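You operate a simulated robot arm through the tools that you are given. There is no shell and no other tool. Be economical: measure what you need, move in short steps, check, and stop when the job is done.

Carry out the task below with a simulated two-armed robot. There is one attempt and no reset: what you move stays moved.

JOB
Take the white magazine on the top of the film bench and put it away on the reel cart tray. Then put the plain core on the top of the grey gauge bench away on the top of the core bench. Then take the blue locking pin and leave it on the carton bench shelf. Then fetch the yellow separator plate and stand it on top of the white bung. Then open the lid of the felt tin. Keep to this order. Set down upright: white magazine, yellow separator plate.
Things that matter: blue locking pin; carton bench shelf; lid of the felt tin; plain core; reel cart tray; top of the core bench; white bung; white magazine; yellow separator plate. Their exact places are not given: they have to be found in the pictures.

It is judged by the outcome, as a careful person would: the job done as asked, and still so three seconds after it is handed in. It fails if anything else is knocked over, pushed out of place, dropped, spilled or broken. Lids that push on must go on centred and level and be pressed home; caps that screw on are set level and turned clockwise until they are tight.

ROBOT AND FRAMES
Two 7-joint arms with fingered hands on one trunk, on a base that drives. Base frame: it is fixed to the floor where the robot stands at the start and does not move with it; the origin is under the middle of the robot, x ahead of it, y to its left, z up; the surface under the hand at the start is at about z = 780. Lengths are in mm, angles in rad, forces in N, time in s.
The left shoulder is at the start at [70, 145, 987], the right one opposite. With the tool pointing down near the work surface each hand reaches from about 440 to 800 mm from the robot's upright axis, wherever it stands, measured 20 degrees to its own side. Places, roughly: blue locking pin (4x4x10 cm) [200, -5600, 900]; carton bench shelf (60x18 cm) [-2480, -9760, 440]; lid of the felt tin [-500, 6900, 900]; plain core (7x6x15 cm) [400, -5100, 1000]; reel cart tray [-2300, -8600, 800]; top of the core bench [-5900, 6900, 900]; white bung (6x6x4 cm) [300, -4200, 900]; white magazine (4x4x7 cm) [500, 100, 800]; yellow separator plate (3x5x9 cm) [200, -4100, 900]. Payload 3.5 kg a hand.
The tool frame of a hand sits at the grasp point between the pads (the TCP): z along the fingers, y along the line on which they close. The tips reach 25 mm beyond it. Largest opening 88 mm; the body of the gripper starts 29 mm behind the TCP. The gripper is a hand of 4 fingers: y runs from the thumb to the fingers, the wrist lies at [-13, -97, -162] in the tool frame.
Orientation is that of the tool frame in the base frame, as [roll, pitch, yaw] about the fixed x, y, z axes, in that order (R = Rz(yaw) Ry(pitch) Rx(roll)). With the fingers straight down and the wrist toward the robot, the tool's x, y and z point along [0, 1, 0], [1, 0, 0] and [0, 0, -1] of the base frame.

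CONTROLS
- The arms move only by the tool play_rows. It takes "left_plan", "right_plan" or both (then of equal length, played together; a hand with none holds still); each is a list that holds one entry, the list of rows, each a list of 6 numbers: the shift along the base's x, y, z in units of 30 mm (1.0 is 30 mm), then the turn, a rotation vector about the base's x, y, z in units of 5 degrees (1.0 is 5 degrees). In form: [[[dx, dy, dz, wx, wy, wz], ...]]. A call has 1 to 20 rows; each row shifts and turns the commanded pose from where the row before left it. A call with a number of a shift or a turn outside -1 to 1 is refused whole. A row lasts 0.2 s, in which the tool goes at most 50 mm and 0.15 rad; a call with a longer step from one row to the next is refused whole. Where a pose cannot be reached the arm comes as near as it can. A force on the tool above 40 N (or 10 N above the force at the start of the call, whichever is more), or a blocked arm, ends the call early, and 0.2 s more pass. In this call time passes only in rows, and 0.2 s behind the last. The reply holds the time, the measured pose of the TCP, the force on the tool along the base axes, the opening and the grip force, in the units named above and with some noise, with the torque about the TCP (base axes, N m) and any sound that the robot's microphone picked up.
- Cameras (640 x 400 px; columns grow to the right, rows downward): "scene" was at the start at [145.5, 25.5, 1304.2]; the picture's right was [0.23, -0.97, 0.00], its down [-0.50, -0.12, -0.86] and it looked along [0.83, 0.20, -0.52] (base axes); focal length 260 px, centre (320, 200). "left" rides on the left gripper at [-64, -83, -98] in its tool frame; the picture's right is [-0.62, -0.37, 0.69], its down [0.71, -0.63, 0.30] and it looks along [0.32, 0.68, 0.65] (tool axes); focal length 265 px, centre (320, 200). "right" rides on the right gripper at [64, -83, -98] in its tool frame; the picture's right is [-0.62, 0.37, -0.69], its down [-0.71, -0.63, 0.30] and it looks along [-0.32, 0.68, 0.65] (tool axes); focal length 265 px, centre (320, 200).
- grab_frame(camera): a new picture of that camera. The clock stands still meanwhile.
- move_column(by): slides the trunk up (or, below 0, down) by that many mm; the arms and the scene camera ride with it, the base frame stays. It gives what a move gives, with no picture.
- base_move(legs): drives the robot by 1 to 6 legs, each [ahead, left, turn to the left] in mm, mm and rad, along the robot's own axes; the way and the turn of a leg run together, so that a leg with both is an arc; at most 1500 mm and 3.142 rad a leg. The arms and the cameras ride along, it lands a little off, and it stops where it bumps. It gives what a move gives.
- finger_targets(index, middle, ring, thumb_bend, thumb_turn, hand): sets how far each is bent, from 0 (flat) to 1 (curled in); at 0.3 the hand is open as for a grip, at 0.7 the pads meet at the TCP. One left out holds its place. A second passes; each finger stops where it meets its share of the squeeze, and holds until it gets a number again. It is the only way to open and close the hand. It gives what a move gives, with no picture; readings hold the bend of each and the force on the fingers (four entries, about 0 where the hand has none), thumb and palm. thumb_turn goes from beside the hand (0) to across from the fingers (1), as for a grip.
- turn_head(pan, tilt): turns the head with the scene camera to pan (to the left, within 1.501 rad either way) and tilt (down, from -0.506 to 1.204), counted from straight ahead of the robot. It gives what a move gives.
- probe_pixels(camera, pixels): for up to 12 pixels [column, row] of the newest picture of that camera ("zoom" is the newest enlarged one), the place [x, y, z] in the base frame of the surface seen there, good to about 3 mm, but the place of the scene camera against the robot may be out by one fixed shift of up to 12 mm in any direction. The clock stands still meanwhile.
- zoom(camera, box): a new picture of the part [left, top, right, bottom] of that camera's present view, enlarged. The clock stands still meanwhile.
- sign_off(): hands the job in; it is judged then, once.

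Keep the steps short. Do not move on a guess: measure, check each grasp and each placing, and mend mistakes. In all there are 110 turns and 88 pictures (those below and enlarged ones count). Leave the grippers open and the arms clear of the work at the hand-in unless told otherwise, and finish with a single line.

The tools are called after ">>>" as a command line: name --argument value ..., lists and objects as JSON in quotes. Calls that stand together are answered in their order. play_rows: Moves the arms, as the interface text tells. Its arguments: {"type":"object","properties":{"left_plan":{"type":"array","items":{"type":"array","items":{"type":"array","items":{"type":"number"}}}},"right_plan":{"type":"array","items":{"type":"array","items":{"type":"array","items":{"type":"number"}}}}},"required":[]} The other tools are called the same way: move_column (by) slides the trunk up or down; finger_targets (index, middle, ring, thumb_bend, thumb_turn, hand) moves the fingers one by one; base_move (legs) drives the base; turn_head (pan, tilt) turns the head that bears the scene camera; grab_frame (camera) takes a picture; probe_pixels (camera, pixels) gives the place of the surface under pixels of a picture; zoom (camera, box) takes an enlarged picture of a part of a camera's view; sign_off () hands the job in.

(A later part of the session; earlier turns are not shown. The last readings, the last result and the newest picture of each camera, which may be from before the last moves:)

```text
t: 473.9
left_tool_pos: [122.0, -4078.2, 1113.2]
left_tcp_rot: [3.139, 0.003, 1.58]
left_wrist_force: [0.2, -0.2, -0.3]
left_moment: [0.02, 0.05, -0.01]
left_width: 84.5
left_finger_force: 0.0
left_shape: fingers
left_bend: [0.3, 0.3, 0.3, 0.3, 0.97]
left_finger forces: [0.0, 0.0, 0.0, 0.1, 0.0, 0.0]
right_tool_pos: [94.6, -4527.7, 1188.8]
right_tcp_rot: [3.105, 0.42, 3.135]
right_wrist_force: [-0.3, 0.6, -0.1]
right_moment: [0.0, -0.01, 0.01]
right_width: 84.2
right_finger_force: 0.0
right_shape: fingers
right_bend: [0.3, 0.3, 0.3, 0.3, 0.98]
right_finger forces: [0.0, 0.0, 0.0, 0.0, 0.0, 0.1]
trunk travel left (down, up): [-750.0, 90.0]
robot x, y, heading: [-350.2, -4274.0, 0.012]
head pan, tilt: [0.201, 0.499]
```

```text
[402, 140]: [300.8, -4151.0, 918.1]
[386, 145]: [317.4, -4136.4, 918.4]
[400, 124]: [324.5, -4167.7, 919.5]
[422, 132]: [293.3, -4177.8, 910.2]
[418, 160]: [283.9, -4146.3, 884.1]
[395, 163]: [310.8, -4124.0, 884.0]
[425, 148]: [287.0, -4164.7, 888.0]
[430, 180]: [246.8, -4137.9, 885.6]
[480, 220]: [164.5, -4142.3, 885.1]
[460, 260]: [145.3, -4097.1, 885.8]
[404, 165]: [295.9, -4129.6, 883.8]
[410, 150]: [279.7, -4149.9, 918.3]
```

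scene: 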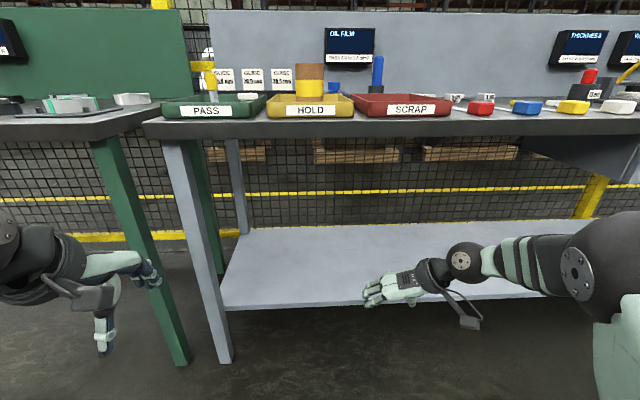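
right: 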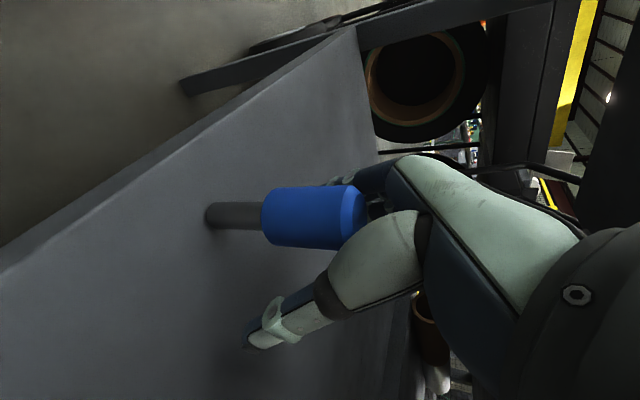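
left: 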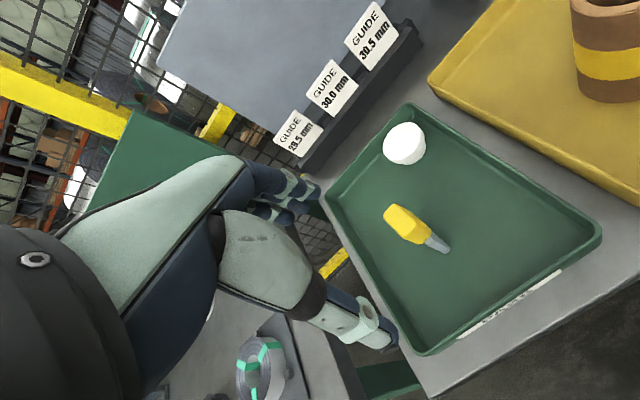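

Plate: head top z≈974, about x 162–202, centre ≈ (182, −4092). Bung top z≈918, centre ≈ (303, −4153). Moving the left hand above the plate.

>>> play_rows --left_plan '[[[0.67, -0.15, 0, 0, 0, -0.4], [0.67, -0.15, 0, 0, 0, -0.3], [0.66, -0.15, -0.3, 0, 0, 0], [0, 0, -0.9, 0, 0, 0], [0, 0, -0.9, 0, 0, 0], [0, 0, -0.9, 0, 0, 0], [0, 0, -0.6, 0, 0, 0]]]'

>>> grab_frame --camera "left"

```text
t: 475.5
left_tool_pos: [181.5, -4092.3, 1007.2]
left_tcp_rot: [3.135, 0.002, 1.518]
left_wrist_force: [0.3, 0.3, 0.0]
left_moment: [0.0, 0.02, -0.02]
left_width: 84.7
left_finger_force: 0.0
left_shape: fingers
left_bend: [0.3, 0.3, 0.3, 0.3, 0.97]
left_finger forces: [0.0, 0.1, 0.0, 0.0, 0.0, 0.0]
right_tool_pos: [92.9, -4526.9, 1188.9]
right_tcp_rot: [3.104, 0.419, 3.135]
right_wrist_force: [-0.3, -0.4, 0.9]
right_moment: [-0.03, 0.01, 0.03]
right_width: 84.5
right_finger_force: 0.0
right_shape: fingers
right_bend: [0.3, 0.3, 0.3, 0.3, 0.98]
right_finger forces: [0.0, 0.0, 0.0, 0.0, 0.0, 0.1]
trunk travel left (down, up): [-750.0, 90.0]
robot x, y, heading: [-348.9, -4270.9, 0.013]
head pan, tilt: [0.201, 0.499]
```

```text
13 pictures are left
```

left: 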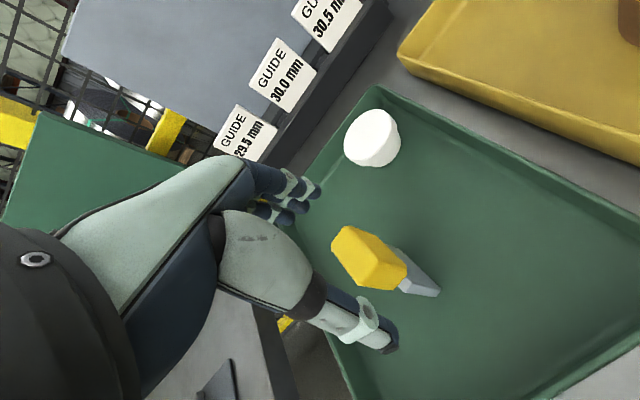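

>>> probe_pixels --camera "left" --pixels '[[345, 230], [365, 235], [335, 250], [360, 255], [373, 286], [403, 265], [390, 290], [436, 293], [405, 290], [398, 250], [410, 292], [425, 275]]'

>>> probe_pixels --camera "left" --pixels '[[365, 130], [347, 135], [345, 150], [360, 112], [378, 110], [392, 130], [375, 152], [400, 145], [350, 158], [290, 150], [375, 90], [330, 90]]'

```text
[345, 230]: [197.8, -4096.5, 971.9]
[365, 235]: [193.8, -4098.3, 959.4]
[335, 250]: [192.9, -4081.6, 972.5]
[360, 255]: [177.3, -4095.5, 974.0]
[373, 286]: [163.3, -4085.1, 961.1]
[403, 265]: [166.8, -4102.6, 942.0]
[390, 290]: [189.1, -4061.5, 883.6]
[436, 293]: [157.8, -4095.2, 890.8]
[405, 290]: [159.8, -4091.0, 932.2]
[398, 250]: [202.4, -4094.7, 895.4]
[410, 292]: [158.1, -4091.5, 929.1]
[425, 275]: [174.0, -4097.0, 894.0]
```

```text
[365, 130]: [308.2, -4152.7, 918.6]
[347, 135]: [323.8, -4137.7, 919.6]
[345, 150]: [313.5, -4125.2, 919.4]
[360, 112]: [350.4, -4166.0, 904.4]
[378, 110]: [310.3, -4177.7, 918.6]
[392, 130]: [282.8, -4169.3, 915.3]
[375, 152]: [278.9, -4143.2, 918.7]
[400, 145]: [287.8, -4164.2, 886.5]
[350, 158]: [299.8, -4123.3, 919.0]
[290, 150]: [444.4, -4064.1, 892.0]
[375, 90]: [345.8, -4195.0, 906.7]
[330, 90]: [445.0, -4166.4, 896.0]
```

Plate is turned about +8°, blade centre ≈ (181, −4093). Bung top centre ≈ (304, −4150), z 918.6. Turning the hand +10°, lowering to z≈952 and closing.

>>> play_rows --left_plan '[[[0, 0, 0, 0, 0, 0.9], [0, 0, 0, 0, 0, 0.9], [0, 0, -0.6, 0, 0, 0], [0, 0, -0.6, 0, 0, 0], [0, 0, -0.62, 0, 0, 0]]]'

>>> finger_targets --hand "left" --index 0.68 --middle 0.68 --ring 0.68 --thumb_bend 0.68

>>> play_rows --left_plan '[[[0, 0, 0.3, 0, 0, 0], [0, 0, 0.6, 0, 0, 0], [0, 0, 0.7, 0, 0, 0], [0, 0, 0.7, 0, 0, 0]]]'

>>> grab_frame --camera "left"

```text
t: 476.7
left_tool_pos: [180.6, -4092.6, 952.0]
left_tcp_rot: [3.136, 0.001, 1.677]
left_wrist_force: [0.4, -0.3, 0.4]
left_moment: [0.02, 0.03, -0.06]
left_width: 84.4
left_finger_force: 0.1
left_shape: fingers
left_bend: [0.3, 0.3, 0.3, 0.3, 0.97]
left_finger forces: [0.0, 0.0, 0.0, 0.0, 0.0, 0.1]
right_tool_pos: [93.3, -4527.9, 1188.3]
right_tcp_rot: [3.103, 0.42, 3.134]
right_wrist_force: [0.1, -0.1, -0.5]
right_moment: [0.04, 0.04, 0.0]
right_width: 84.2
right_finger_force: 0.1
right_shape: fingers
right_bend: [0.3, 0.3, 0.3, 0.3, 0.98]
right_finger forces: [0.0, 0.1, 0.0, 0.0, 0.0, 0.0]
trunk travel left (down, up): [-750.0, 90.0]
robot x, y, heading: [-350.0, -4270.5, 0.01]
head pan, tilt: [0.201, 0.499]
```

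```text
t: 477.7
left_tool_pos: [181.5, -4092.0, 951.0]
left_tcp_rot: [3.137, 0.001, 1.678]
left_wrist_force: [0.1, 0.2, 1.6]
left_moment: [0.0, 0.01, -0.03]
left_width: 36.5
left_finger_force: 14.9
left_shape: fingers
left_bend: [0.56, 0.58, 0.68, 0.51, 0.96]
left_finger forces: [8.0, 7.4, 0.1, 0.1, 14.0, 0.0]
right_tool_pos: [93.4, -4526.2, 1188.2]
right_tcp_rot: [3.104, 0.421, 3.136]
right_wrist_force: [-0.7, 0.1, -0.8]
right_moment: [-0.02, 0.02, 0.0]
right_width: 84.6
right_finger_force: 0.1
right_shape: fingers
right_bend: [0.3, 0.3, 0.3, 0.3, 0.98]
right_finger forces: [0.0, 0.0, 0.1, 0.0, 0.1, 0.0]
trunk travel left (down, up): [-750.0, 90.0]
robot x, y, heading: [-354.0, -4266.5, 0.014]
head pan, tilt: [0.201, 0.499]
```

```text
t: 478.7
left_tool_pos: [183.0, -4092.4, 1020.6]
left_tcp_rot: [3.137, 0.001, 1.678]
left_wrist_force: [-0.3, -0.1, -0.3]
left_moment: [-0.01, 0.0, 0.01]
left_width: 36.6
left_finger_force: 14.3
left_shape: fingers
left_bend: [0.56, 0.59, 0.68, 0.51, 0.96]
left_finger forces: [8.0, 7.0, 0.0, 0.0, 14.1, 0.1]
right_tool_pos: [92.3, -4525.7, 1189.7]
right_tcp_rot: [3.104, 0.42, 3.134]
right_wrist_force: [-0.5, -0.3, -0.5]
right_moment: [-0.03, -0.01, -0.02]
right_width: 84.3
right_finger_force: 0.1
right_shape: fingers
right_bend: [0.3, 0.3, 0.3, 0.3, 0.98]
right_finger forces: [0.1, 0.0, 0.0, 0.0, 0.1, 0.0]
trunk travel left (down, up): [-750.0, 90.0]
robot x, y, heading: [-349.2, -4269.4, 0.013]
head pan, tilt: [0.201, 0.499]
```

```text
12 pictures are left
```

left: 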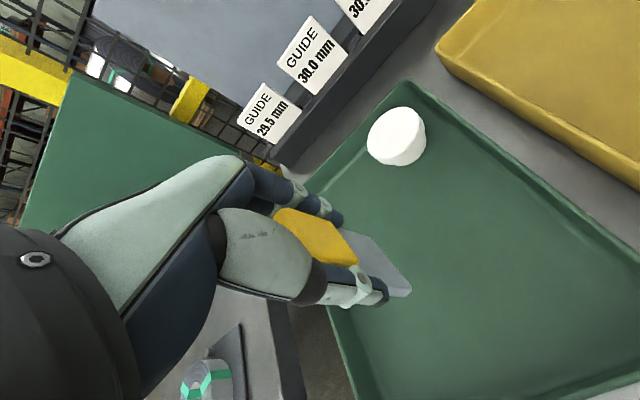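

Gripped by two fingers and thumb. Measuring how the plate hangs.

>>> probe_pixels --camera "left" --pixels '[[408, 290], [395, 293], [380, 258], [370, 240], [358, 232], [400, 280], [385, 275], [350, 250], [340, 240], [392, 270]]'

>>> probe_pixels --camera "left" --pixels '[[393, 135], [371, 150], [380, 162], [400, 162], [412, 150], [388, 112], [408, 112], [370, 135], [421, 125], [350, 158]]'

```text
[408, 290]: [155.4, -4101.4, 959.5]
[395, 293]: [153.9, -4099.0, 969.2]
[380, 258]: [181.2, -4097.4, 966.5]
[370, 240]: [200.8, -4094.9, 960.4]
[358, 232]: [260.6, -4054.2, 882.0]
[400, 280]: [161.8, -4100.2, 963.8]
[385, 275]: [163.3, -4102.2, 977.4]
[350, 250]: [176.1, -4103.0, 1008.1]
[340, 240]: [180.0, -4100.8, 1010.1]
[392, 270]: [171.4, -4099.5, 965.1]
```

```text
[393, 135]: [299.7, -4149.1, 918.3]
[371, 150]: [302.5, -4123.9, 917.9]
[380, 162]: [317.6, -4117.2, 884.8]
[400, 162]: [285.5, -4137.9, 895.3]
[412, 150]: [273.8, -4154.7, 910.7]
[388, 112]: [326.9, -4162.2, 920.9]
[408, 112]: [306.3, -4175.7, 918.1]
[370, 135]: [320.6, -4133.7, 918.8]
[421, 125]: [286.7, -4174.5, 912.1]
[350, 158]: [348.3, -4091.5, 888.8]
```

The plate hangs level. Moving it over the bung centre (+124, −56), then down to 3 mm above.

>>> play_rows --left_plan '[[[0.83, -0.37, 0, 0, 0, 0], [0.83, -0.37, 0, 0, 0, 0], [0.83, -0.37, 0, 0, 0, 0], [0.83, -0.37, 0, 0, 0, 0], [0.78, -0.38, 0, 0, 0, 0], [0, 0, -0.5, 0, 0, 0], [0, 0, -0.4, 0, 0, 0]]]'

>>> grab_frame --camera "left"

```text
t: 480.3
left_tool_pos: [305.1, -4147.2, 992.9]
left_tcp_rot: [3.136, 0.002, 1.675]
left_wrist_force: [0.2, -0.2, -0.1]
left_moment: [0.01, -0.02, 0.01]
left_width: 36.6
left_finger_force: 14.3
left_shape: fingers
left_bend: [0.57, 0.59, 0.68, 0.51, 0.96]
left_finger forces: [8.0, 7.0, 0.0, 0.1, 13.9, 0.1]
right_tool_pos: [93.5, -4526.2, 1189.0]
right_tcp_rot: [3.104, 0.421, 3.135]
right_wrist_force: [-0.1, 0.2, 0.6]
right_moment: [0.02, -0.02, -0.01]
right_width: 84.3
right_finger_force: 0.1
right_shape: fingers
right_bend: [0.3, 0.3, 0.3, 0.3, 0.98]
right_finger forces: [0.0, 0.1, 0.0, 0.0, 0.0, 0.0]
trunk travel left (down, up): [-750.0, 90.0]
robot x, y, heading: [-349.2, -4269.4, 0.011]
head pan, tilt: [0.201, 0.499]
```

```text
11 pictures are left
```

left: 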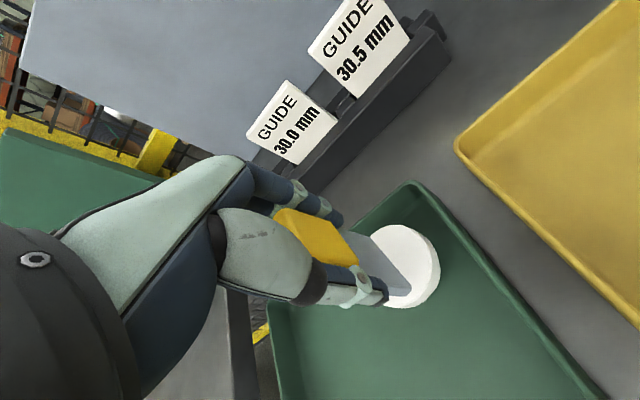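

>>> probe_pixels --camera "left" --pixels '[[407, 290], [398, 278], [372, 240], [378, 250], [410, 260], [437, 265], [415, 228], [385, 226], [425, 296], [400, 305], [430, 245], [420, 285]]'

```text
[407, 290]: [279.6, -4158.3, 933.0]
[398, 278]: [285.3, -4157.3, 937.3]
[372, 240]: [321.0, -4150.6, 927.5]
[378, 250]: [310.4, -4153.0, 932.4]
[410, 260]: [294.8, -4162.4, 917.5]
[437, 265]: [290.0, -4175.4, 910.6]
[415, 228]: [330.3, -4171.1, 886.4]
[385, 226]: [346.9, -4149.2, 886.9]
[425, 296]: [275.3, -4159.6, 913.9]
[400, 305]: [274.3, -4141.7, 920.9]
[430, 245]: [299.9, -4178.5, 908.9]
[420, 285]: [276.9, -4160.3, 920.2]
```

Blade centre ≈ (302, −4150), on the bung centre. Lowering slowly to contact.

>>> play_rows --left_plan '[[[0, 0, -0.15, 0, 0, 0], [0, 0, -0.08, 0, 0, 0], [0, 0, -0.05, 0, 0, 0]]]'

```text
t: 481.1
left_tool_pos: [304.5, -4146.4, 985.1]
left_tcp_rot: [3.135, 0.001, 1.678]
left_wrist_force: [0.3, -0.8, 3.7]
left_moment: [0.03, -0.06, -0.02]
left_width: 36.6
left_finger_force: 15.0
left_shape: fingers
left_bend: [0.57, 0.59, 0.68, 0.51, 0.96]
left_finger forces: [8.5, 7.5, 0.0, 0.0, 14.0, 0.0]
right_tool_pos: [93.1, -4526.4, 1190.4]
right_tcp_rot: [3.103, 0.421, 3.136]
right_wrist_force: [0.7, 0.4, 0.5]
right_moment: [-0.04, -0.02, -0.04]
right_width: 84.5
right_finger_force: 0.1
right_shape: fingers
right_bend: [0.3, 0.3, 0.3, 0.3, 0.98]
right_finger forces: [0.0, 0.1, 0.0, 0.0, 0.0, 0.0]
trunk travel left (down, up): [-750.0, 90.0]
robot x, y, heading: [-350.2, -4271.6, 0.01]
head pan, tilt: [0.201, 0.499]
```

Contact at the expected height. Releasing in small steps.

>>> finger_targets --hand "left" --index 0.52 --middle 0.54 --ring 0.55 --thumb_bend 0.46

>>> finger_targets --hand "left" --index 0.38 --middle 0.38 --ring 0.38 --thumb_bend 0.32

>>> grab_frame --camera "left"

```text
t: 482.1
left_tool_pos: [303.9, -4147.3, 984.8]
left_tcp_rot: [3.137, 0.0, 1.677]
left_wrist_force: [0.2, -0.6, 1.0]
left_moment: [0.03, 0.01, 0.02]
left_width: 42.7
left_finger_force: 1.8
left_shape: fingers
left_bend: [0.53, 0.54, 0.55, 0.46, 0.97]
left_finger forces: [1.7, 2.1, 0.1, 0.0, 0.0, 0.0]
right_tool_pos: [93.1, -4527.2, 1188.2]
right_tcp_rot: [3.103, 0.423, 3.135]
right_wrist_force: [-0.2, 0.0, 0.2]
right_moment: [0.01, 0.02, -0.01]
right_width: 84.6
right_finger_force: 0.2
right_shape: fingers
right_bend: [0.3, 0.3, 0.3, 0.3, 0.98]
right_finger forces: [0.1, 0.0, 0.0, 0.1, 0.0, 0.1]
trunk travel left (down, up): [-750.0, 90.0]
robot x, y, heading: [-350.8, -4272.4, 0.009]
head pan, tilt: [0.201, 0.499]
```

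```text
t: 483.1
left_tool_pos: [303.4, -4147.8, 983.0]
left_tcp_rot: [3.136, 0.001, 1.677]
left_wrist_force: [0.4, -0.2, -0.2]
left_moment: [0.02, 0.02, -0.02]
left_width: 74.0
left_finger_force: 0.0
left_shape: fingers
left_bend: [0.38, 0.38, 0.38, 0.32, 0.97]
left_finger forces: [0.1, 0.0, 0.1, 0.0, 0.0, 0.0]
right_tool_pos: [93.9, -4527.1, 1188.8]
right_tcp_rot: [3.104, 0.42, 3.136]
right_wrist_force: [0.3, 0.5, -0.1]
right_moment: [0.03, -0.02, 0.01]
right_width: 84.4
right_finger_force: 0.1
right_shape: fingers
right_bend: [0.3, 0.3, 0.3, 0.3, 0.98]
right_finger forces: [0.0, 0.0, 0.0, 0.1, 0.0, 0.0]
trunk travel left (down, up): [-750.0, 90.0]
robot x, y, heading: [-348.2, -4273.5, 0.013]
head pan, tilt: [0.201, 0.499]
```

```text
10 pictures are left
```

left: 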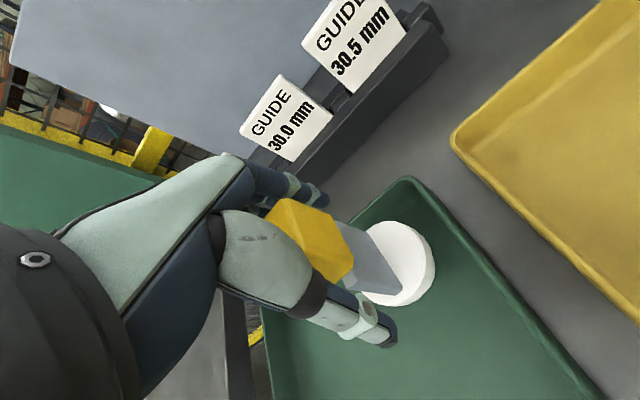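

Released and standing. Checking it is still central and upright.

>>> probe_pixels --camera "left" --pixels '[[398, 290], [385, 270], [372, 248], [365, 238], [385, 300], [365, 290], [420, 275], [432, 255], [380, 228], [408, 297], [345, 262], [330, 275]]'

```text
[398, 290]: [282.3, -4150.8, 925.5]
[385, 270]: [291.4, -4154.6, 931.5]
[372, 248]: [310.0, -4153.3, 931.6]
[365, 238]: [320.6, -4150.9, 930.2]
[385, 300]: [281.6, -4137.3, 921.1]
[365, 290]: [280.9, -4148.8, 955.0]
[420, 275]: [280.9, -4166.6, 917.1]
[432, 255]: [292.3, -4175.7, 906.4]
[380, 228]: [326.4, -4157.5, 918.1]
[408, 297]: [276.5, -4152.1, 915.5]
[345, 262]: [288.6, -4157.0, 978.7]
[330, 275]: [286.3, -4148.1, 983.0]
```

Blade from x≈281, vertical. Lifting the hand straight up and checking.

>>> play_rows --left_plan '[[[0, 0, 0.3, 0, 0, 0], [0, 0, 0.5, 0, 0, 0], [0, 0, 0.8, 0, 0, 0], [0, 0, 0.9, 0, 0, 0], [0, 0, 0.9, 0, 0, 0], [0, 0, 0.9, 0, 0, 0], [0, 0, 0.9, 0, 0, 0], [-0.5, 0, 0.9, 0, 0, 0]]]'

>>> grab_frame --camera "left"

```text
t: 484.9
left_tool_pos: [287.5, -4147.7, 1168.6]
left_tcp_rot: [3.137, 0.002, 1.674]
left_wrist_force: [-0.3, 0.3, 0.1]
left_moment: [-0.02, -0.01, 0.0]
left_width: 73.6
left_finger_force: 0.1
left_shape: fingers
left_bend: [0.38, 0.38, 0.38, 0.32, 0.97]
left_finger forces: [0.0, 0.1, 0.0, 0.0, 0.1, 0.0]
right_tool_pos: [91.3, -4526.1, 1189.4]
right_tcp_rot: [3.102, 0.422, 3.134]
right_wrist_force: [-0.4, 1.0, -0.6]
right_moment: [0.01, -0.03, 0.02]
right_width: 84.4
right_finger_force: 0.0
right_shape: fingers
right_bend: [0.3, 0.3, 0.3, 0.3, 0.98]
right_finger forces: [0.1, 0.0, 0.1, 0.0, 0.0, 0.0]
trunk travel left (down, up): [-750.0, 90.0]
robot x, y, heading: [-348.2, -4269.3, 0.013]
head pan, tilt: [0.201, 0.499]
```

```text
9 pictures are left
```

left: 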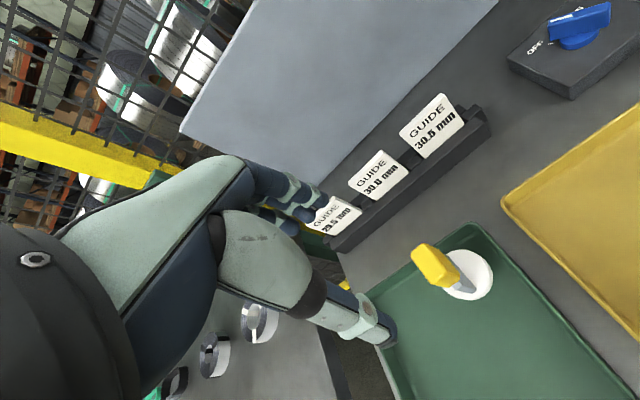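

The plate stands on the bung. Last: the felt tin at about (−500, 6900). Driving back by the known lane.

>>> base_move --legs '[[-550, 0, 0], [0, 0, 1.557], [0, 1000, 0], [0, 1000, 0], [1450, 0, 0], [1450, 0, 0]]'

```text
t: 515.1
left_tool_pos: [-3098.4, -758.3, 1167.1]
left_tcp_rot: [3.137, 0.001, -3.023]
left_wrist_force: [-0.2, 0.0, -0.6]
left_moment: [0.02, 0.0, 0.02]
left_width: 73.7
left_finger_force: 0.0
left_shape: fingers
left_bend: [0.38, 0.38, 0.38, 0.32, 0.97]
left_finger forces: [0.0, 0.0, 0.0, 0.0, 0.1, 0.0]
right_tool_pos: [-2715.8, -949.8, 1190.2]
right_tcp_rot: [3.104, 0.42, -1.567]
right_wrist_force: [0.1, 0.6, -0.7]
right_moment: [-0.02, 0.01, 0.01]
right_width: 84.5
right_finger_force: 0.0
right_shape: fingers
right_bend: [0.3, 0.3, 0.3, 0.3, 0.98]
right_finger forces: [0.0, 0.0, 0.1, 0.0, 0.0, 0.0]
trunk travel left (down, up): [-750.0, 90.0]
robot x, y, heading: [-2964.2, -1393.6, 1.597]
head pan, tilt: [0.201, 0.499]
```

>>> base_move --legs '[[0, 0, -0.027], [1450, 0, 0], [1450, 0, 0], [1300, 0, 0], [0, -1000, 0], [0, -900, 0]]'

>>> turn_head --pan -0.1 --tilt 0.25

>>> grab_frame --camera "scene"

```text
t: 544.4
left_tool_pos: [-1027.9, 3258.3, 1167.3]
left_tcp_rot: [3.135, 0.001, -3.122]
left_wrist_force: [0.0, -1.0, -0.5]
left_moment: [0.0, 0.01, -0.02]
left_width: 73.9
left_finger_force: 0.0
left_shape: fingers
left_bend: [0.38, 0.38, 0.38, 0.32, 0.97]
left_finger forces: [0.0, 0.0, 0.0, 0.1, 0.1, 0.0]
right_tool_pos: [-666.4, 3031.3, 1188.8]
right_tcp_rot: [3.105, 0.421, -1.664]
right_wrist_force: [0.0, 0.5, -0.4]
right_moment: [-0.01, -0.03, 0.04]
right_width: 84.5
right_finger_force: 0.1
right_shape: fingers
right_bend: [0.3, 0.3, 0.3, 0.3, 0.98]
right_finger forces: [0.0, 0.1, 0.1, 0.0, 0.1, 0.1]
trunk travel left (down, up): [-750.0, 90.0]
robot x, y, heading: [-958.8, 2608.2, 1.493]
head pan, tilt: [0.201, 0.499]
```

```text
t: 545.2
left_tool_pos: [-1026.9, 3258.5, 1167.1]
left_tcp_rot: [3.136, 0.001, -3.121]
left_wrist_force: [0.4, -0.8, -0.1]
left_moment: [0.01, 0.0, -0.01]
left_width: 73.9
left_finger_force: 0.0
left_shape: fingers
left_bend: [0.38, 0.38, 0.38, 0.32, 0.97]
left_finger forces: [0.1, 0.1, 0.0, 0.0, 0.1, 0.0]
right_tool_pos: [-666.2, 3029.5, 1189.3]
right_tcp_rot: [3.103, 0.421, -1.667]
right_wrist_force: [1.0, 0.2, 0.3]
right_moment: [-0.01, -0.02, 0.0]
right_width: 84.4
right_finger_force: 0.1
right_shape: fingers
right_bend: [0.3, 0.3, 0.3, 0.3, 0.98]
right_finger forces: [0.0, 0.0, 0.1, 0.1, 0.1, 0.0]
trunk travel left (down, up): [-750.0, 90.0]
robot x, y, heading: [-957.8, 2614.6, 1.5]
head pan, tilt: [-0.099, 0.25]
```

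```text
8 pictures are left
```

scene: 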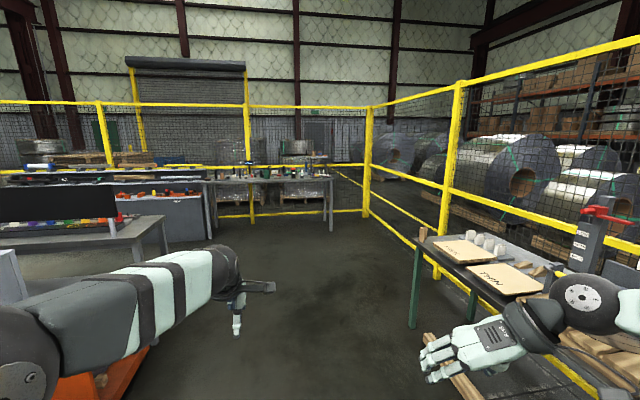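

A far bench stands at (270,180). Measuring it and the side obstacles.

>>> probe_pixels --camera "scene" --pixels '[[412, 325], [330, 228], [215, 235], [270, 182], [165, 245], [410, 235], [225, 182], [325, 180], [130, 360], [250, 170], [290, 168], [437, 370]]'

>>> zoom --camera "scene" --box '[195, 140, 345, 240]'

```text
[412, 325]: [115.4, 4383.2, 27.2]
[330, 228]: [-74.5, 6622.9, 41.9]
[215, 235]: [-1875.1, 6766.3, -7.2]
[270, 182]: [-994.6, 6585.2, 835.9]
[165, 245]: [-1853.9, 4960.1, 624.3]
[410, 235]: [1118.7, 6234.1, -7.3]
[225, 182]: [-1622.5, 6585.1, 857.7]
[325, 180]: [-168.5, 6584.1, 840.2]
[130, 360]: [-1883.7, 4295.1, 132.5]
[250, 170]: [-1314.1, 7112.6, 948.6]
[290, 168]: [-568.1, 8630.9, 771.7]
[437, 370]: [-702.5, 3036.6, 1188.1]
```

```text
4.00 times, centred on (270, 190) of scene
```

zoom: 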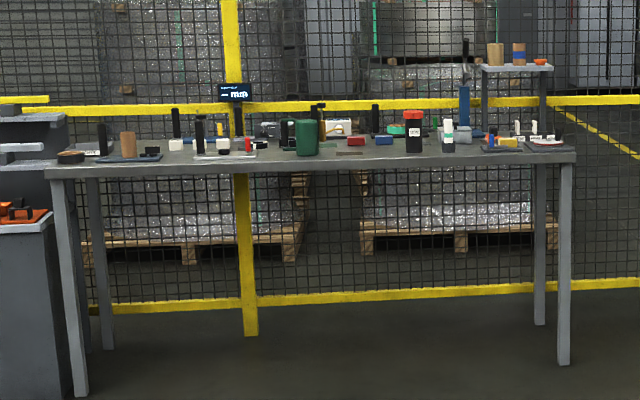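

The bench is crowded. I'll approach to y≈5600 and take an enlarged look at the spot (−500, 6900).

>>> base_move --legs '[[0, 0, 0.07], [1450, 0, 0], [1400, -500, 0], [200, 0, 0]]'

>>> turn_head --pan 0.0 --tilt 0.45

>>> zoom --camera "scene" --box '[220, 110, 460, 260]'

```text
t: 561.0
left_tool_pos: [-514.7, 6280.7, 1169.0]
left_tcp_rot: [3.136, 0.002, -3.069]
left_wrist_force: [0.2, -0.8, 0.8]
left_moment: [0.02, 0.0, -0.01]
left_width: 73.7
left_finger_force: 0.1
left_shape: fingers
left_bend: [0.38, 0.38, 0.38, 0.32, 0.97]
left_finger forces: [0.0, 0.0, 0.0, 0.0, 0.0, 0.0]
right_tool_pos: [-141.7, 6072.6, 1190.0]
right_tcp_rot: [3.103, 0.423, -1.612]
right_wrist_force: [-0.1, -0.1, -0.1]
right_moment: [-0.02, 0.02, 0.0]
right_width: 84.3
right_finger_force: 0.1
right_shape: fingers
right_bend: [0.3, 0.3, 0.3, 0.3, 0.98]
right_finger forces: [0.0, 0.0, 0.0, 0.0, 0.1, 0.0]
trunk travel left (down, up): [-750.0, 90.0]
robot x, y, heading: [-413.0, 5639.3, 1.549]
head pan, tilt: [-0.099, 0.25]
```

```text
t: 561.7
left_tool_pos: [-513.9, 6282.8, 1167.4]
left_tcp_rot: [3.137, 0.001, -3.071]
left_wrist_force: [0.6, -1.0, 0.7]
left_moment: [0.0, 0.02, -0.01]
left_width: 73.9
left_finger_force: 0.2
left_shape: fingers
left_bend: [0.38, 0.38, 0.38, 0.32, 0.97]
left_finger forces: [0.0, 0.0, 0.0, 0.0, 0.0, 0.0]
right_tool_pos: [-140.9, 6075.6, 1188.1]
right_tcp_rot: [3.103, 0.421, -1.613]
right_wrist_force: [-0.4, 0.4, -0.3]
right_moment: [0.0, 0.01, 0.0]
right_width: 84.2
right_finger_force: 0.0
right_shape: fingers
right_bend: [0.3, 0.3, 0.3, 0.3, 0.98]
right_finger forces: [0.0, 0.1, 0.0, 0.0, 0.0, 0.0]
trunk travel left (down, up): [-750.0, 90.0]
robot x, y, heading: [-412.5, 5643.3, 1.55]
head pan, tilt: [0.0, 0.45]
```

```text
2.67 times, centred on (340, 185) of scene
```

zoom: 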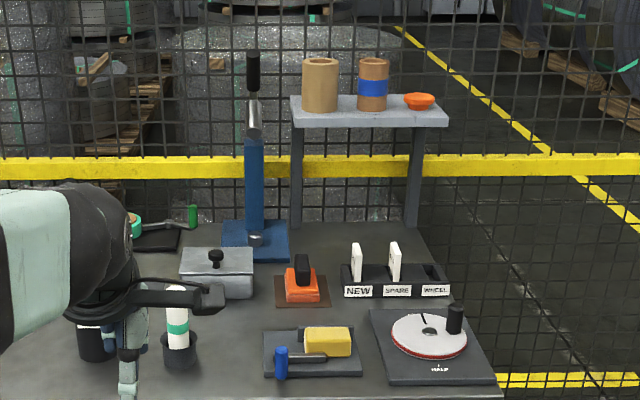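

The grey tin with the black knob at zoom (216,272) should be the felt tin. Measuring it.

>>> probe_pixels --camera "zoom" --pixels '[[216, 256], [216, 266], [182, 273], [252, 273], [188, 249], [250, 248], [216, 278], [216, 292], [250, 297], [196, 296], [235, 262], [178, 340]]'

>>> zoom --camera "scene" --box '[275, 190, 335, 230]'

```text
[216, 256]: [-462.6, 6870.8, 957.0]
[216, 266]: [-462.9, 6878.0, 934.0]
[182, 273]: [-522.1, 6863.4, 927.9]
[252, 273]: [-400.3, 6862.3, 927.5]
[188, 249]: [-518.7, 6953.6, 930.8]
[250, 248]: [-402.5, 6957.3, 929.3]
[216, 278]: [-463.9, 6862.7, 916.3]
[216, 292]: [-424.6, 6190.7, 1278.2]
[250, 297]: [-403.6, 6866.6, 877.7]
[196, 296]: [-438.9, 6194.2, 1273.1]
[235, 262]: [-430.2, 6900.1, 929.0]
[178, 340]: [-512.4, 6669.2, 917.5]
```

```text
10.00 times, centred on (305, 210) of scene
```

zoom: 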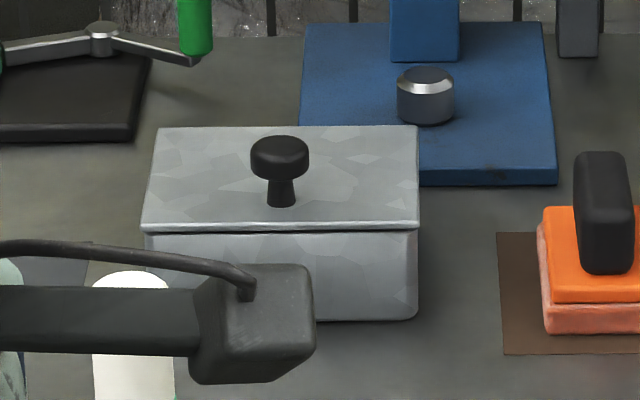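

Tin: x −522…−400, front y≈6863; the knob sits near the front edge at (−463, ~6874), top z≈966, so the hinge is at the back. I'll pinch the knob from both sides (jaws along x) and swing it back along the hinge arc. First turn the left hand 85° in free space.

>>> play_rows --left_plan '[[[0, -0.3, 0, 0, 0, -1], [0, -0.3, 0, 0, 0, -1], [0, -0.3, 0, 0, 0, -1], [0, -0.3, 0, 0, 0, -1], [0, -0.3, 0, 0, 0, -1], [0, -0.3, 0, 0, 0, -1], [0, -0.3, 0, 0, 0, -1], [0, -0.3, 0, 0, 0, -1], [0, -0.3, 0, 0, 0, -1], [0, -0.3, 0, 0, 0, -1], [0, -0.3, 0, 0, 0, -1], [0, -0.3, 0, 0, 0, -1], [0, -0.3, 0, 0, 0, -1], [0, -0.3, 0, 0, 0, -1], [0, -0.3, 0, 0, 0, -1], [0, -0.3, 0, 0, 0, -1], [0, -0.3, 0, 0, 0, -1], [0, -0.3, 0, 0, 0, -1]]]'

>>> finger_targets --hand "left" --index 0.35 --middle 0.35 --ring 0.2 --thumb_bend 0.35

```text
t: 565.5
left_tool_pos: [-515.0, 6121.4, 1166.8]
left_tcp_rot: [3.136, 0.001, 1.641]
left_wrist_force: [0.4, -0.2, -0.3]
left_moment: [-0.01, -0.01, 0.03]
left_width: 73.6
left_finger_force: 0.0
left_shape: fingers
left_bend: [0.38, 0.38, 0.38, 0.32, 0.97]
left_finger forces: [0.0, 0.1, 0.1, 0.1, 0.1, 0.0]
right_tool_pos: [-142.6, 6075.1, 1189.4]
right_tcp_rot: [3.103, 0.42, -1.614]
right_wrist_force: [0.5, 0.1, 0.3]
right_moment: [0.0, 0.02, 0.01]
right_width: 84.3
right_finger_force: 0.0
right_shape: fingers
right_bend: [0.3, 0.3, 0.3, 0.3, 0.98]
right_finger forces: [0.0, 0.0, 0.0, 0.0, 0.0, 0.0]
trunk travel left (down, up): [-750.0, 90.0]
robot x, y, heading: [-412.9, 5638.1, 1.549]
head pan, tilt: [0.0, 0.45]
```

```text
t: 566.5
left_tool_pos: [-514.0, 6121.9, 1167.3]
left_tcp_rot: [3.135, 0.002, 1.642]
left_wrist_force: [-0.1, -0.3, 0.0]
left_moment: [0.07, 0.02, 0.0]
left_width: 74.4
left_finger_force: 0.1
left_shape: fingers
left_bend: [0.35, 0.35, 0.2, 0.35, 0.97]
left_finger forces: [0.0, 0.1, 0.1, 0.0, 0.0, 0.0]
right_tool_pos: [-142.8, 6075.1, 1189.6]
right_tcp_rot: [3.103, 0.421, -1.614]
right_wrist_force: [0.1, -0.7, -0.8]
right_moment: [0.01, -0.01, -0.01]
right_width: 84.4
right_finger_force: 0.0
right_shape: fingers
right_bend: [0.3, 0.3, 0.3, 0.3, 0.98]
right_finger forces: [0.0, 0.0, 0.0, 0.1, 0.0, 0.1]
trunk travel left (down, up): [-750.0, 90.0]
robot x, y, heading: [-413.4, 5640.2, 1.549]
head pan, tilt: [0.0, 0.45]
```

>>> base_move --legs '[[610, -60, 0.02]]'

>>> play_rows --left_plan '[[[-0.2, 0.4, -0.7, 0, 0, 0], [-0.2, 0.4, -0.7, 0, 0, 0], [-0.1, 0.4, -0.7, 0, 0, 0], [0, 0.4, -0.7, 0, 0, 0]]]'

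>>> grab_frame --camera "left"

```text
t: 570.0
left_tool_pos: [-462.3, 6728.2, 1168.2]
left_tcp_rot: [3.136, 0.001, 1.672]
left_wrist_force: [0.2, 0.3, -0.1]
left_moment: [0.03, 0.02, 0.0]
left_width: 74.7
left_finger_force: 0.1
left_shape: fingers
left_bend: [0.35, 0.35, 0.2, 0.35, 0.97]
left_finger forces: [0.1, 0.0, 0.0, 0.1, 0.1, 0.0]
right_tool_pos: [-87.8, 6689.7, 1188.8]
right_tcp_rot: [3.103, 0.421, -1.583]
right_wrist_force: [0.9, -0.4, 2.1]
right_moment: [0.0, 0.03, 0.04]
right_width: 84.3
right_finger_force: 0.1
right_shape: fingers
right_bend: [0.3, 0.3, 0.3, 0.3, 0.98]
right_finger forces: [0.0, 0.0, 0.0, 0.0, 0.0, 0.1]
trunk travel left (down, up): [-750.0, 90.0]
robot x, y, heading: [-347.0, 6248.3, 1.574]
head pan, tilt: [0.0, 0.45]
```

```text
t: 571.0
left_tool_pos: [-476.5, 6778.1, 1082.1]
left_tcp_rot: [3.137, 0.001, 1.669]
left_wrist_force: [-0.8, 0.0, 0.3]
left_moment: [0.01, 0.02, -0.03]
left_width: 74.4
left_finger_force: 0.0
left_shape: fingers
left_bend: [0.35, 0.35, 0.2, 0.35, 0.97]
left_finger forces: [0.0, 0.1, 0.1, 0.0, 0.0, 0.0]
right_tool_pos: [-88.0, 6692.5, 1188.7]
right_tcp_rot: [3.102, 0.42, -1.583]
right_wrist_force: [-0.9, 0.1, 0.2]
right_moment: [0.01, 0.03, 0.05]
right_width: 84.3
right_finger_force: 0.0
right_shape: fingers
right_bend: [0.3, 0.3, 0.3, 0.3, 0.98]
right_finger forces: [0.0, 0.0, 0.0, 0.0, 0.0, 0.1]
trunk travel left (down, up): [-750.0, 90.0]
robot x, y, heading: [-346.6, 6246.3, 1.577]
head pan, tilt: [0.0, 0.45]
```

```text
4 pictures are left
```

left: 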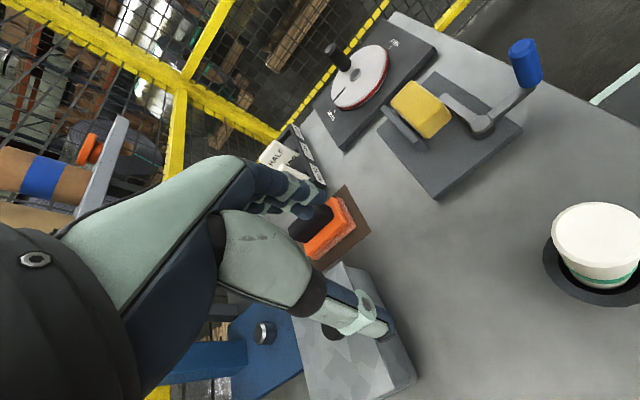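

The knob shows at (335,333) behind the thumb. Probing lid corners and knob.

>>> probe_pixels --camera "left" --pixels '[[333, 334], [325, 331], [342, 338], [352, 282], [395, 382], [405, 365], [385, 345], [350, 370], [320, 380], [300, 345], [345, 300], [264, 333]]'

```text
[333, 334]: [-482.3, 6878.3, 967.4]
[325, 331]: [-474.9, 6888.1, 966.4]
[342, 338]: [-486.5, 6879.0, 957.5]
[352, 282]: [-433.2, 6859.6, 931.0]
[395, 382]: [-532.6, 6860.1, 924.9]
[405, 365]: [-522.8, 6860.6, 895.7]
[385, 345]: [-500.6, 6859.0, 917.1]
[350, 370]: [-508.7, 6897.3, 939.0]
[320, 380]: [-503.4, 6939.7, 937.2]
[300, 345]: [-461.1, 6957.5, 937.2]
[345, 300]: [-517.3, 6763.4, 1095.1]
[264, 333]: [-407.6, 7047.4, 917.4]
```

Corrected: knob centre ≈ (−472, 6883), head z≈952–967; hinge line ≈ (y 6953, z 932). Checking the blue press behind, then moving above the knob.

>>> probe_pixels --camera "zoom" --pixels '[[425, 30], [395, 20], [455, 20], [425, 80], [330, 40], [360, 100], [100, 30], [425, 55]]'

>>> play_rows --left_plan '[[[0.05, 0.9, 0, 0, 0, -0.6], [0.05, 0.9, 0, 0, 0, -0.5], [0.05, 0.9, 0, 0, 0, 0], [0, 0.8, 0, 0, 0, 0], [0, 0, -0.8, 0, 0, 0], [0, 0, -0.9, 0, 0, 0], [0, 0, -0.9, 0, 0, 0], [0, 0, -0.6, 0, 0, 0]]]'

```text
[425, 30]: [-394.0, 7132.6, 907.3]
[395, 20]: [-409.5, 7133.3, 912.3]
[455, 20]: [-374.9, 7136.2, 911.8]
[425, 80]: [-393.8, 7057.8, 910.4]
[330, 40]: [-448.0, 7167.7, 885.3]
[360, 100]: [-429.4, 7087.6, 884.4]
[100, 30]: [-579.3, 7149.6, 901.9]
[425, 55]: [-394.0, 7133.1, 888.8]
```

```text
t: 572.8
left_tool_pos: [-474.7, 6883.0, 988.5]
left_tcp_rot: [3.135, 0.0, 1.574]
left_wrist_force: [-0.4, 0.9, -0.6]
left_moment: [0.0, -0.01, 0.01]
left_width: 74.1
left_finger_force: 0.0
left_shape: fingers
left_bend: [0.35, 0.35, 0.2, 0.35, 0.97]
left_finger forces: [0.0, 0.1, 0.1, 0.0, 0.0, 0.0]
right_tool_pos: [-88.8, 6690.9, 1189.7]
right_tcp_rot: [3.104, 0.421, -1.583]
right_wrist_force: [0.5, 0.0, -0.5]
right_moment: [0.01, -0.02, 0.02]
right_width: 84.4
right_finger_force: 0.0
right_shape: fingers
right_bend: [0.3, 0.3, 0.3, 0.3, 0.98]
right_finger forces: [0.0, 0.0, 0.0, 0.0, 0.0, 0.1]
trunk travel left (down, up): [-750.0, 90.0]
robot x, y, heading: [-343.9, 6249.1, 1.577]
head pan, tilt: [0.0, 0.45]
```

The press column is at y≈7133, far enough. Lowering to z≈969 and pinching the knob.

>>> play_rows --left_plan '[[[0.06, 0, -0.35, 0, 0, 0], [0, 0, -0.3, 0, 0, 0]]]'

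>>> finger_targets --hand "left" --index 0.72 --middle 0.72 --thumb_bend 0.72

>>> grab_frame --camera "left"

```text
t: 573.4
left_tool_pos: [-469.8, 6882.9, 969.6]
left_tcp_rot: [3.135, 0.002, 1.574]
left_wrist_force: [0.2, 0.0, -1.1]
left_moment: [-0.01, 0.01, 0.0]
left_width: 74.3
left_finger_force: 0.1
left_shape: fingers
left_bend: [0.35, 0.35, 0.2, 0.35, 0.97]
left_finger forces: [0.0, 0.1, 0.0, 0.0, 0.1, 0.1]
right_tool_pos: [-88.2, 6691.8, 1189.1]
right_tcp_rot: [3.102, 0.421, -1.586]
right_wrist_force: [0.3, 0.0, 0.4]
right_moment: [-0.04, 0.04, 0.0]
right_width: 84.4
right_finger_force: 0.1
right_shape: fingers
right_bend: [0.3, 0.3, 0.3, 0.3, 0.98]
right_finger forces: [0.0, 0.1, 0.0, 0.0, 0.1, 0.1]
trunk travel left (down, up): [-750.0, 90.0]
robot x, y, heading: [-346.4, 6251.8, 1.577]
head pan, tilt: [0.0, 0.45]
```

```text
t: 574.4
left_tool_pos: [-471.1, 6883.0, 968.5]
left_tcp_rot: [3.136, 0.002, 1.573]
left_wrist_force: [-1.7, 1.3, -1.1]
left_moment: [0.01, 0.05, 0.01]
left_width: 11.6
left_finger_force: 8.0
left_shape: fingers
left_bend: [0.71, 0.72, 0.2, 0.64, 0.97]
left_finger forces: [6.6, 0.8, 0.0, 0.0, 8.6, 0.0]
right_tool_pos: [-88.6, 6691.1, 1190.0]
right_tcp_rot: [3.106, 0.42, -1.582]
right_wrist_force: [0.5, -0.3, 0.6]
right_moment: [0.03, -0.02, 0.0]
right_width: 84.5
right_finger_force: 0.1
right_shape: fingers
right_bend: [0.3, 0.3, 0.3, 0.3, 0.98]
right_finger forces: [0.0, 0.1, 0.1, 0.0, 0.0, 0.1]
trunk travel left (down, up): [-750.0, 90.0]
robot x, y, heading: [-347.9, 6248.0, 1.578]
head pan, tilt: [0.0, 0.45]
```

```text
3 pictures are left
```

left: 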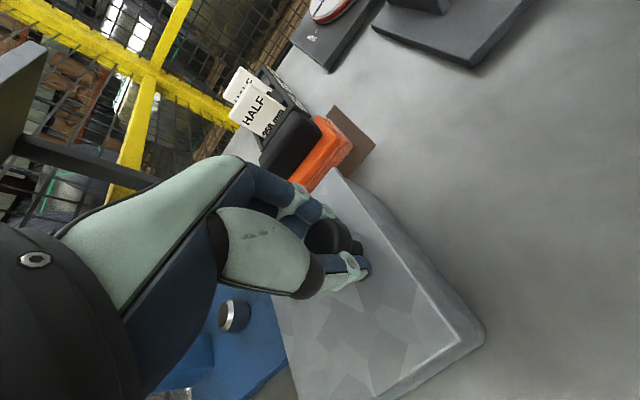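

The knob is held by thumb and index. Lifting along the hinge arc to about 30°.

>>> play_rows --left_plan '[[[0, 0.09, 0.2, 0, 0, 0], [0, 0.1, 0.19, 0, 0, 0], [0, 0.13, 0.18, 0, 0, 0], [0, 0.15, 0.16, 0, 0, 0], [0, 0.15, 0.16, 0, 0, 0], [0, 0.16, 0.15, 0, 0, 0]]]'

```text
t: 575.8
left_tool_pos: [-470.9, 6898.6, 998.3]
left_tcp_rot: [3.134, 0.004, 1.573]
left_wrist_force: [-3.4, 4.5, -4.8]
left_moment: [-0.06, 0.09, 0.02]
left_width: 10.2
left_finger_force: 9.8
left_shape: fingers
left_bend: [0.71, 0.71, 0.2, 0.64, 0.97]
left_finger forces: [5.2, 4.8, 0.0, 0.1, 8.6, 0.1]
left hand out of reach, approached as far as the arm can: row 5, 6
right_tool_pos: [-89.6, 6692.6, 1188.8]
right_tcp_rot: [3.105, 0.418, -1.584]
right_wrist_force: [0.0, 0.3, -0.2]
right_moment: [0.01, -0.04, -0.02]
right_width: 84.5
right_finger_force: 0.0
right_shape: fingers
right_bend: [0.3, 0.3, 0.3, 0.3, 0.98]
right_finger forces: [0.1, 0.1, 0.0, 0.0, 0.0, 0.0]
trunk travel left (down, up): [-750.0, 90.0]
robot x, y, heading: [-346.2, 6245.3, 1.577]
head pan, tilt: [0.0, 0.45]
```

The lid is lifting, but the arm's reach ends here. I'll lower it back along the arc, release, drive 110 mm nearer and regrasp.

>>> play_rows --left_plan '[[[0, -0.14, -0.18, 0, 0, 0], [0, -0.13, -0.19, 0, 0, 0], [0, -0.1, -0.2, 0, 0, 0], [0, -0.09, -0.2, 0, 0, 0], [0, -0.06, -0.2, 0, 0, 0]]]'

```text
t: 577.0
left_tool_pos: [-470.4, 6881.7, 970.3]
left_tcp_rot: [3.135, 0.0, 1.574]
left_wrist_force: [-3.5, 5.8, -1.7]
left_moment: [0.11, 0.01, -0.07]
left_width: 9.9
left_finger_force: 8.9
left_shape: fingers
left_bend: [0.71, 0.72, 0.2, 0.64, 0.98]
left_finger forces: [5.3, 4.1, 0.0, 0.0, 8.2, 0.1]
right_tool_pos: [-88.7, 6691.8, 1189.0]
right_tcp_rot: [3.105, 0.42, -1.584]
right_wrist_force: [-0.1, -0.6, 0.1]
right_moment: [-0.01, 0.01, 0.0]
right_width: 84.3
right_finger_force: 0.0
right_shape: fingers
right_bend: [0.3, 0.3, 0.3, 0.3, 0.98]
right_finger forces: [0.0, 0.0, 0.0, 0.0, 0.1, 0.0]
trunk travel left (down, up): [-750.0, 90.0]
robot x, y, heading: [-343.7, 6249.3, 1.575]
head pan, tilt: [0.0, 0.45]
```

Back at the start of the arc. Releasing, rising, retracting, then driving nearer.

>>> finger_targets --hand "left" --index 0.35 --middle 0.35 --thumb_bend 0.35

>>> play_rows --left_plan '[[[0, 0, 0.4, 0, 0, 0], [0, 0, 0.8, 0, 0, 0], [0, 0, 0.8, 0, 0, 0], [0, 0, 0.5, 0, 0, 0], [0, -0.9, 0, 0, 0, 0], [0, -0.9, 0, 0, 0, 0], [0, -0.9, 0, 0, 0, 0], [0, -0.9, 0, 0, 0, 0]]]'

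>>> base_move --legs '[[108, 0, -0.005]]'

```text
t: 578.0
left_tool_pos: [-470.4, 6879.7, 970.4]
left_tcp_rot: [3.136, 0.001, 1.574]
left_wrist_force: [0.1, 0.0, -0.8]
left_moment: [-0.03, -0.01, -0.01]
left_width: 73.6
left_finger_force: 0.1
left_shape: fingers
left_bend: [0.35, 0.35, 0.2, 0.35, 0.98]
left_finger forces: [0.0, 0.0, 0.1, 0.1, 0.0, 0.0]
right_tool_pos: [-87.8, 6690.9, 1189.4]
right_tcp_rot: [3.103, 0.42, -1.586]
right_wrist_force: [-0.6, 0.1, -0.4]
right_moment: [0.01, 0.01, 0.02]
right_width: 84.4
right_finger_force: 0.0
right_shape: fingers
right_bend: [0.3, 0.3, 0.3, 0.3, 0.98]
right_finger forces: [0.0, 0.1, 0.0, 0.1, 0.1, 0.1]
trunk travel left (down, up): [-750.0, 90.0]
robot x, y, heading: [-341.4, 6250.9, 1.578]
head pan, tilt: [0.0, 0.45]
```

```text
t: 579.8
left_tool_pos: [-468.8, 6771.4, 1046.4]
left_tcp_rot: [3.136, 0.001, 1.575]
left_wrist_force: [-0.2, -0.5, 0.6]
left_moment: [0.0, 0.0, 0.04]
left_width: 73.7
left_finger_force: 0.0
left_shape: fingers
left_bend: [0.35, 0.35, 0.2, 0.35, 0.98]
left_finger forces: [0.0, 0.1, 0.0, 0.0, 0.1, 0.0]
right_tool_pos: [-87.7, 6690.0, 1190.4]
right_tcp_rot: [3.103, 0.422, -1.586]
right_wrist_force: [-0.6, -0.8, 0.4]
right_moment: [-0.03, 0.0, 0.0]
right_width: 84.4
right_finger_force: 0.1
right_shape: fingers
right_bend: [0.3, 0.3, 0.3, 0.3, 0.98]
right_finger forces: [0.0, 0.1, 0.1, 0.0, 0.1, 0.0]
trunk travel left (down, up): [-750.0, 90.0]
robot x, y, heading: [-347.2, 6248.2, 1.575]
head pan, tilt: [0.0, 0.45]
```

```text
t: 581.0
left_tool_pos: [-465.7, 6880.1, 1047.3]
left_tcp_rot: [3.137, 0.0, 1.567]
left_wrist_force: [0.0, 0.2, -0.1]
left_moment: [0.01, 0.01, 0.01]
left_width: 73.7
left_finger_force: 0.1
left_shape: fingers
left_bend: [0.35, 0.35, 0.2, 0.35, 0.98]
left_finger forces: [0.0, 0.1, 0.0, 0.0, 0.1, 0.1]
right_tool_pos: [-84.4, 6794.8, 1191.3]
right_tcp_rot: [3.104, 0.424, -1.593]
right_wrist_force: [-0.3, 0.0, 0.3]
right_moment: [-0.01, -0.01, 0.02]
right_width: 84.4
right_finger_force: 0.1
right_shape: fingers
right_bend: [0.3, 0.3, 0.3, 0.3, 0.98]
right_finger forces: [0.1, 0.1, 0.0, 0.0, 0.0, 0.0]
trunk travel left (down, up): [-750.0, 90.0]
robot x, y, heading: [-344.4, 6357.0, 1.575]
head pan, tilt: [0.0, 0.45]
5 turns are left
```

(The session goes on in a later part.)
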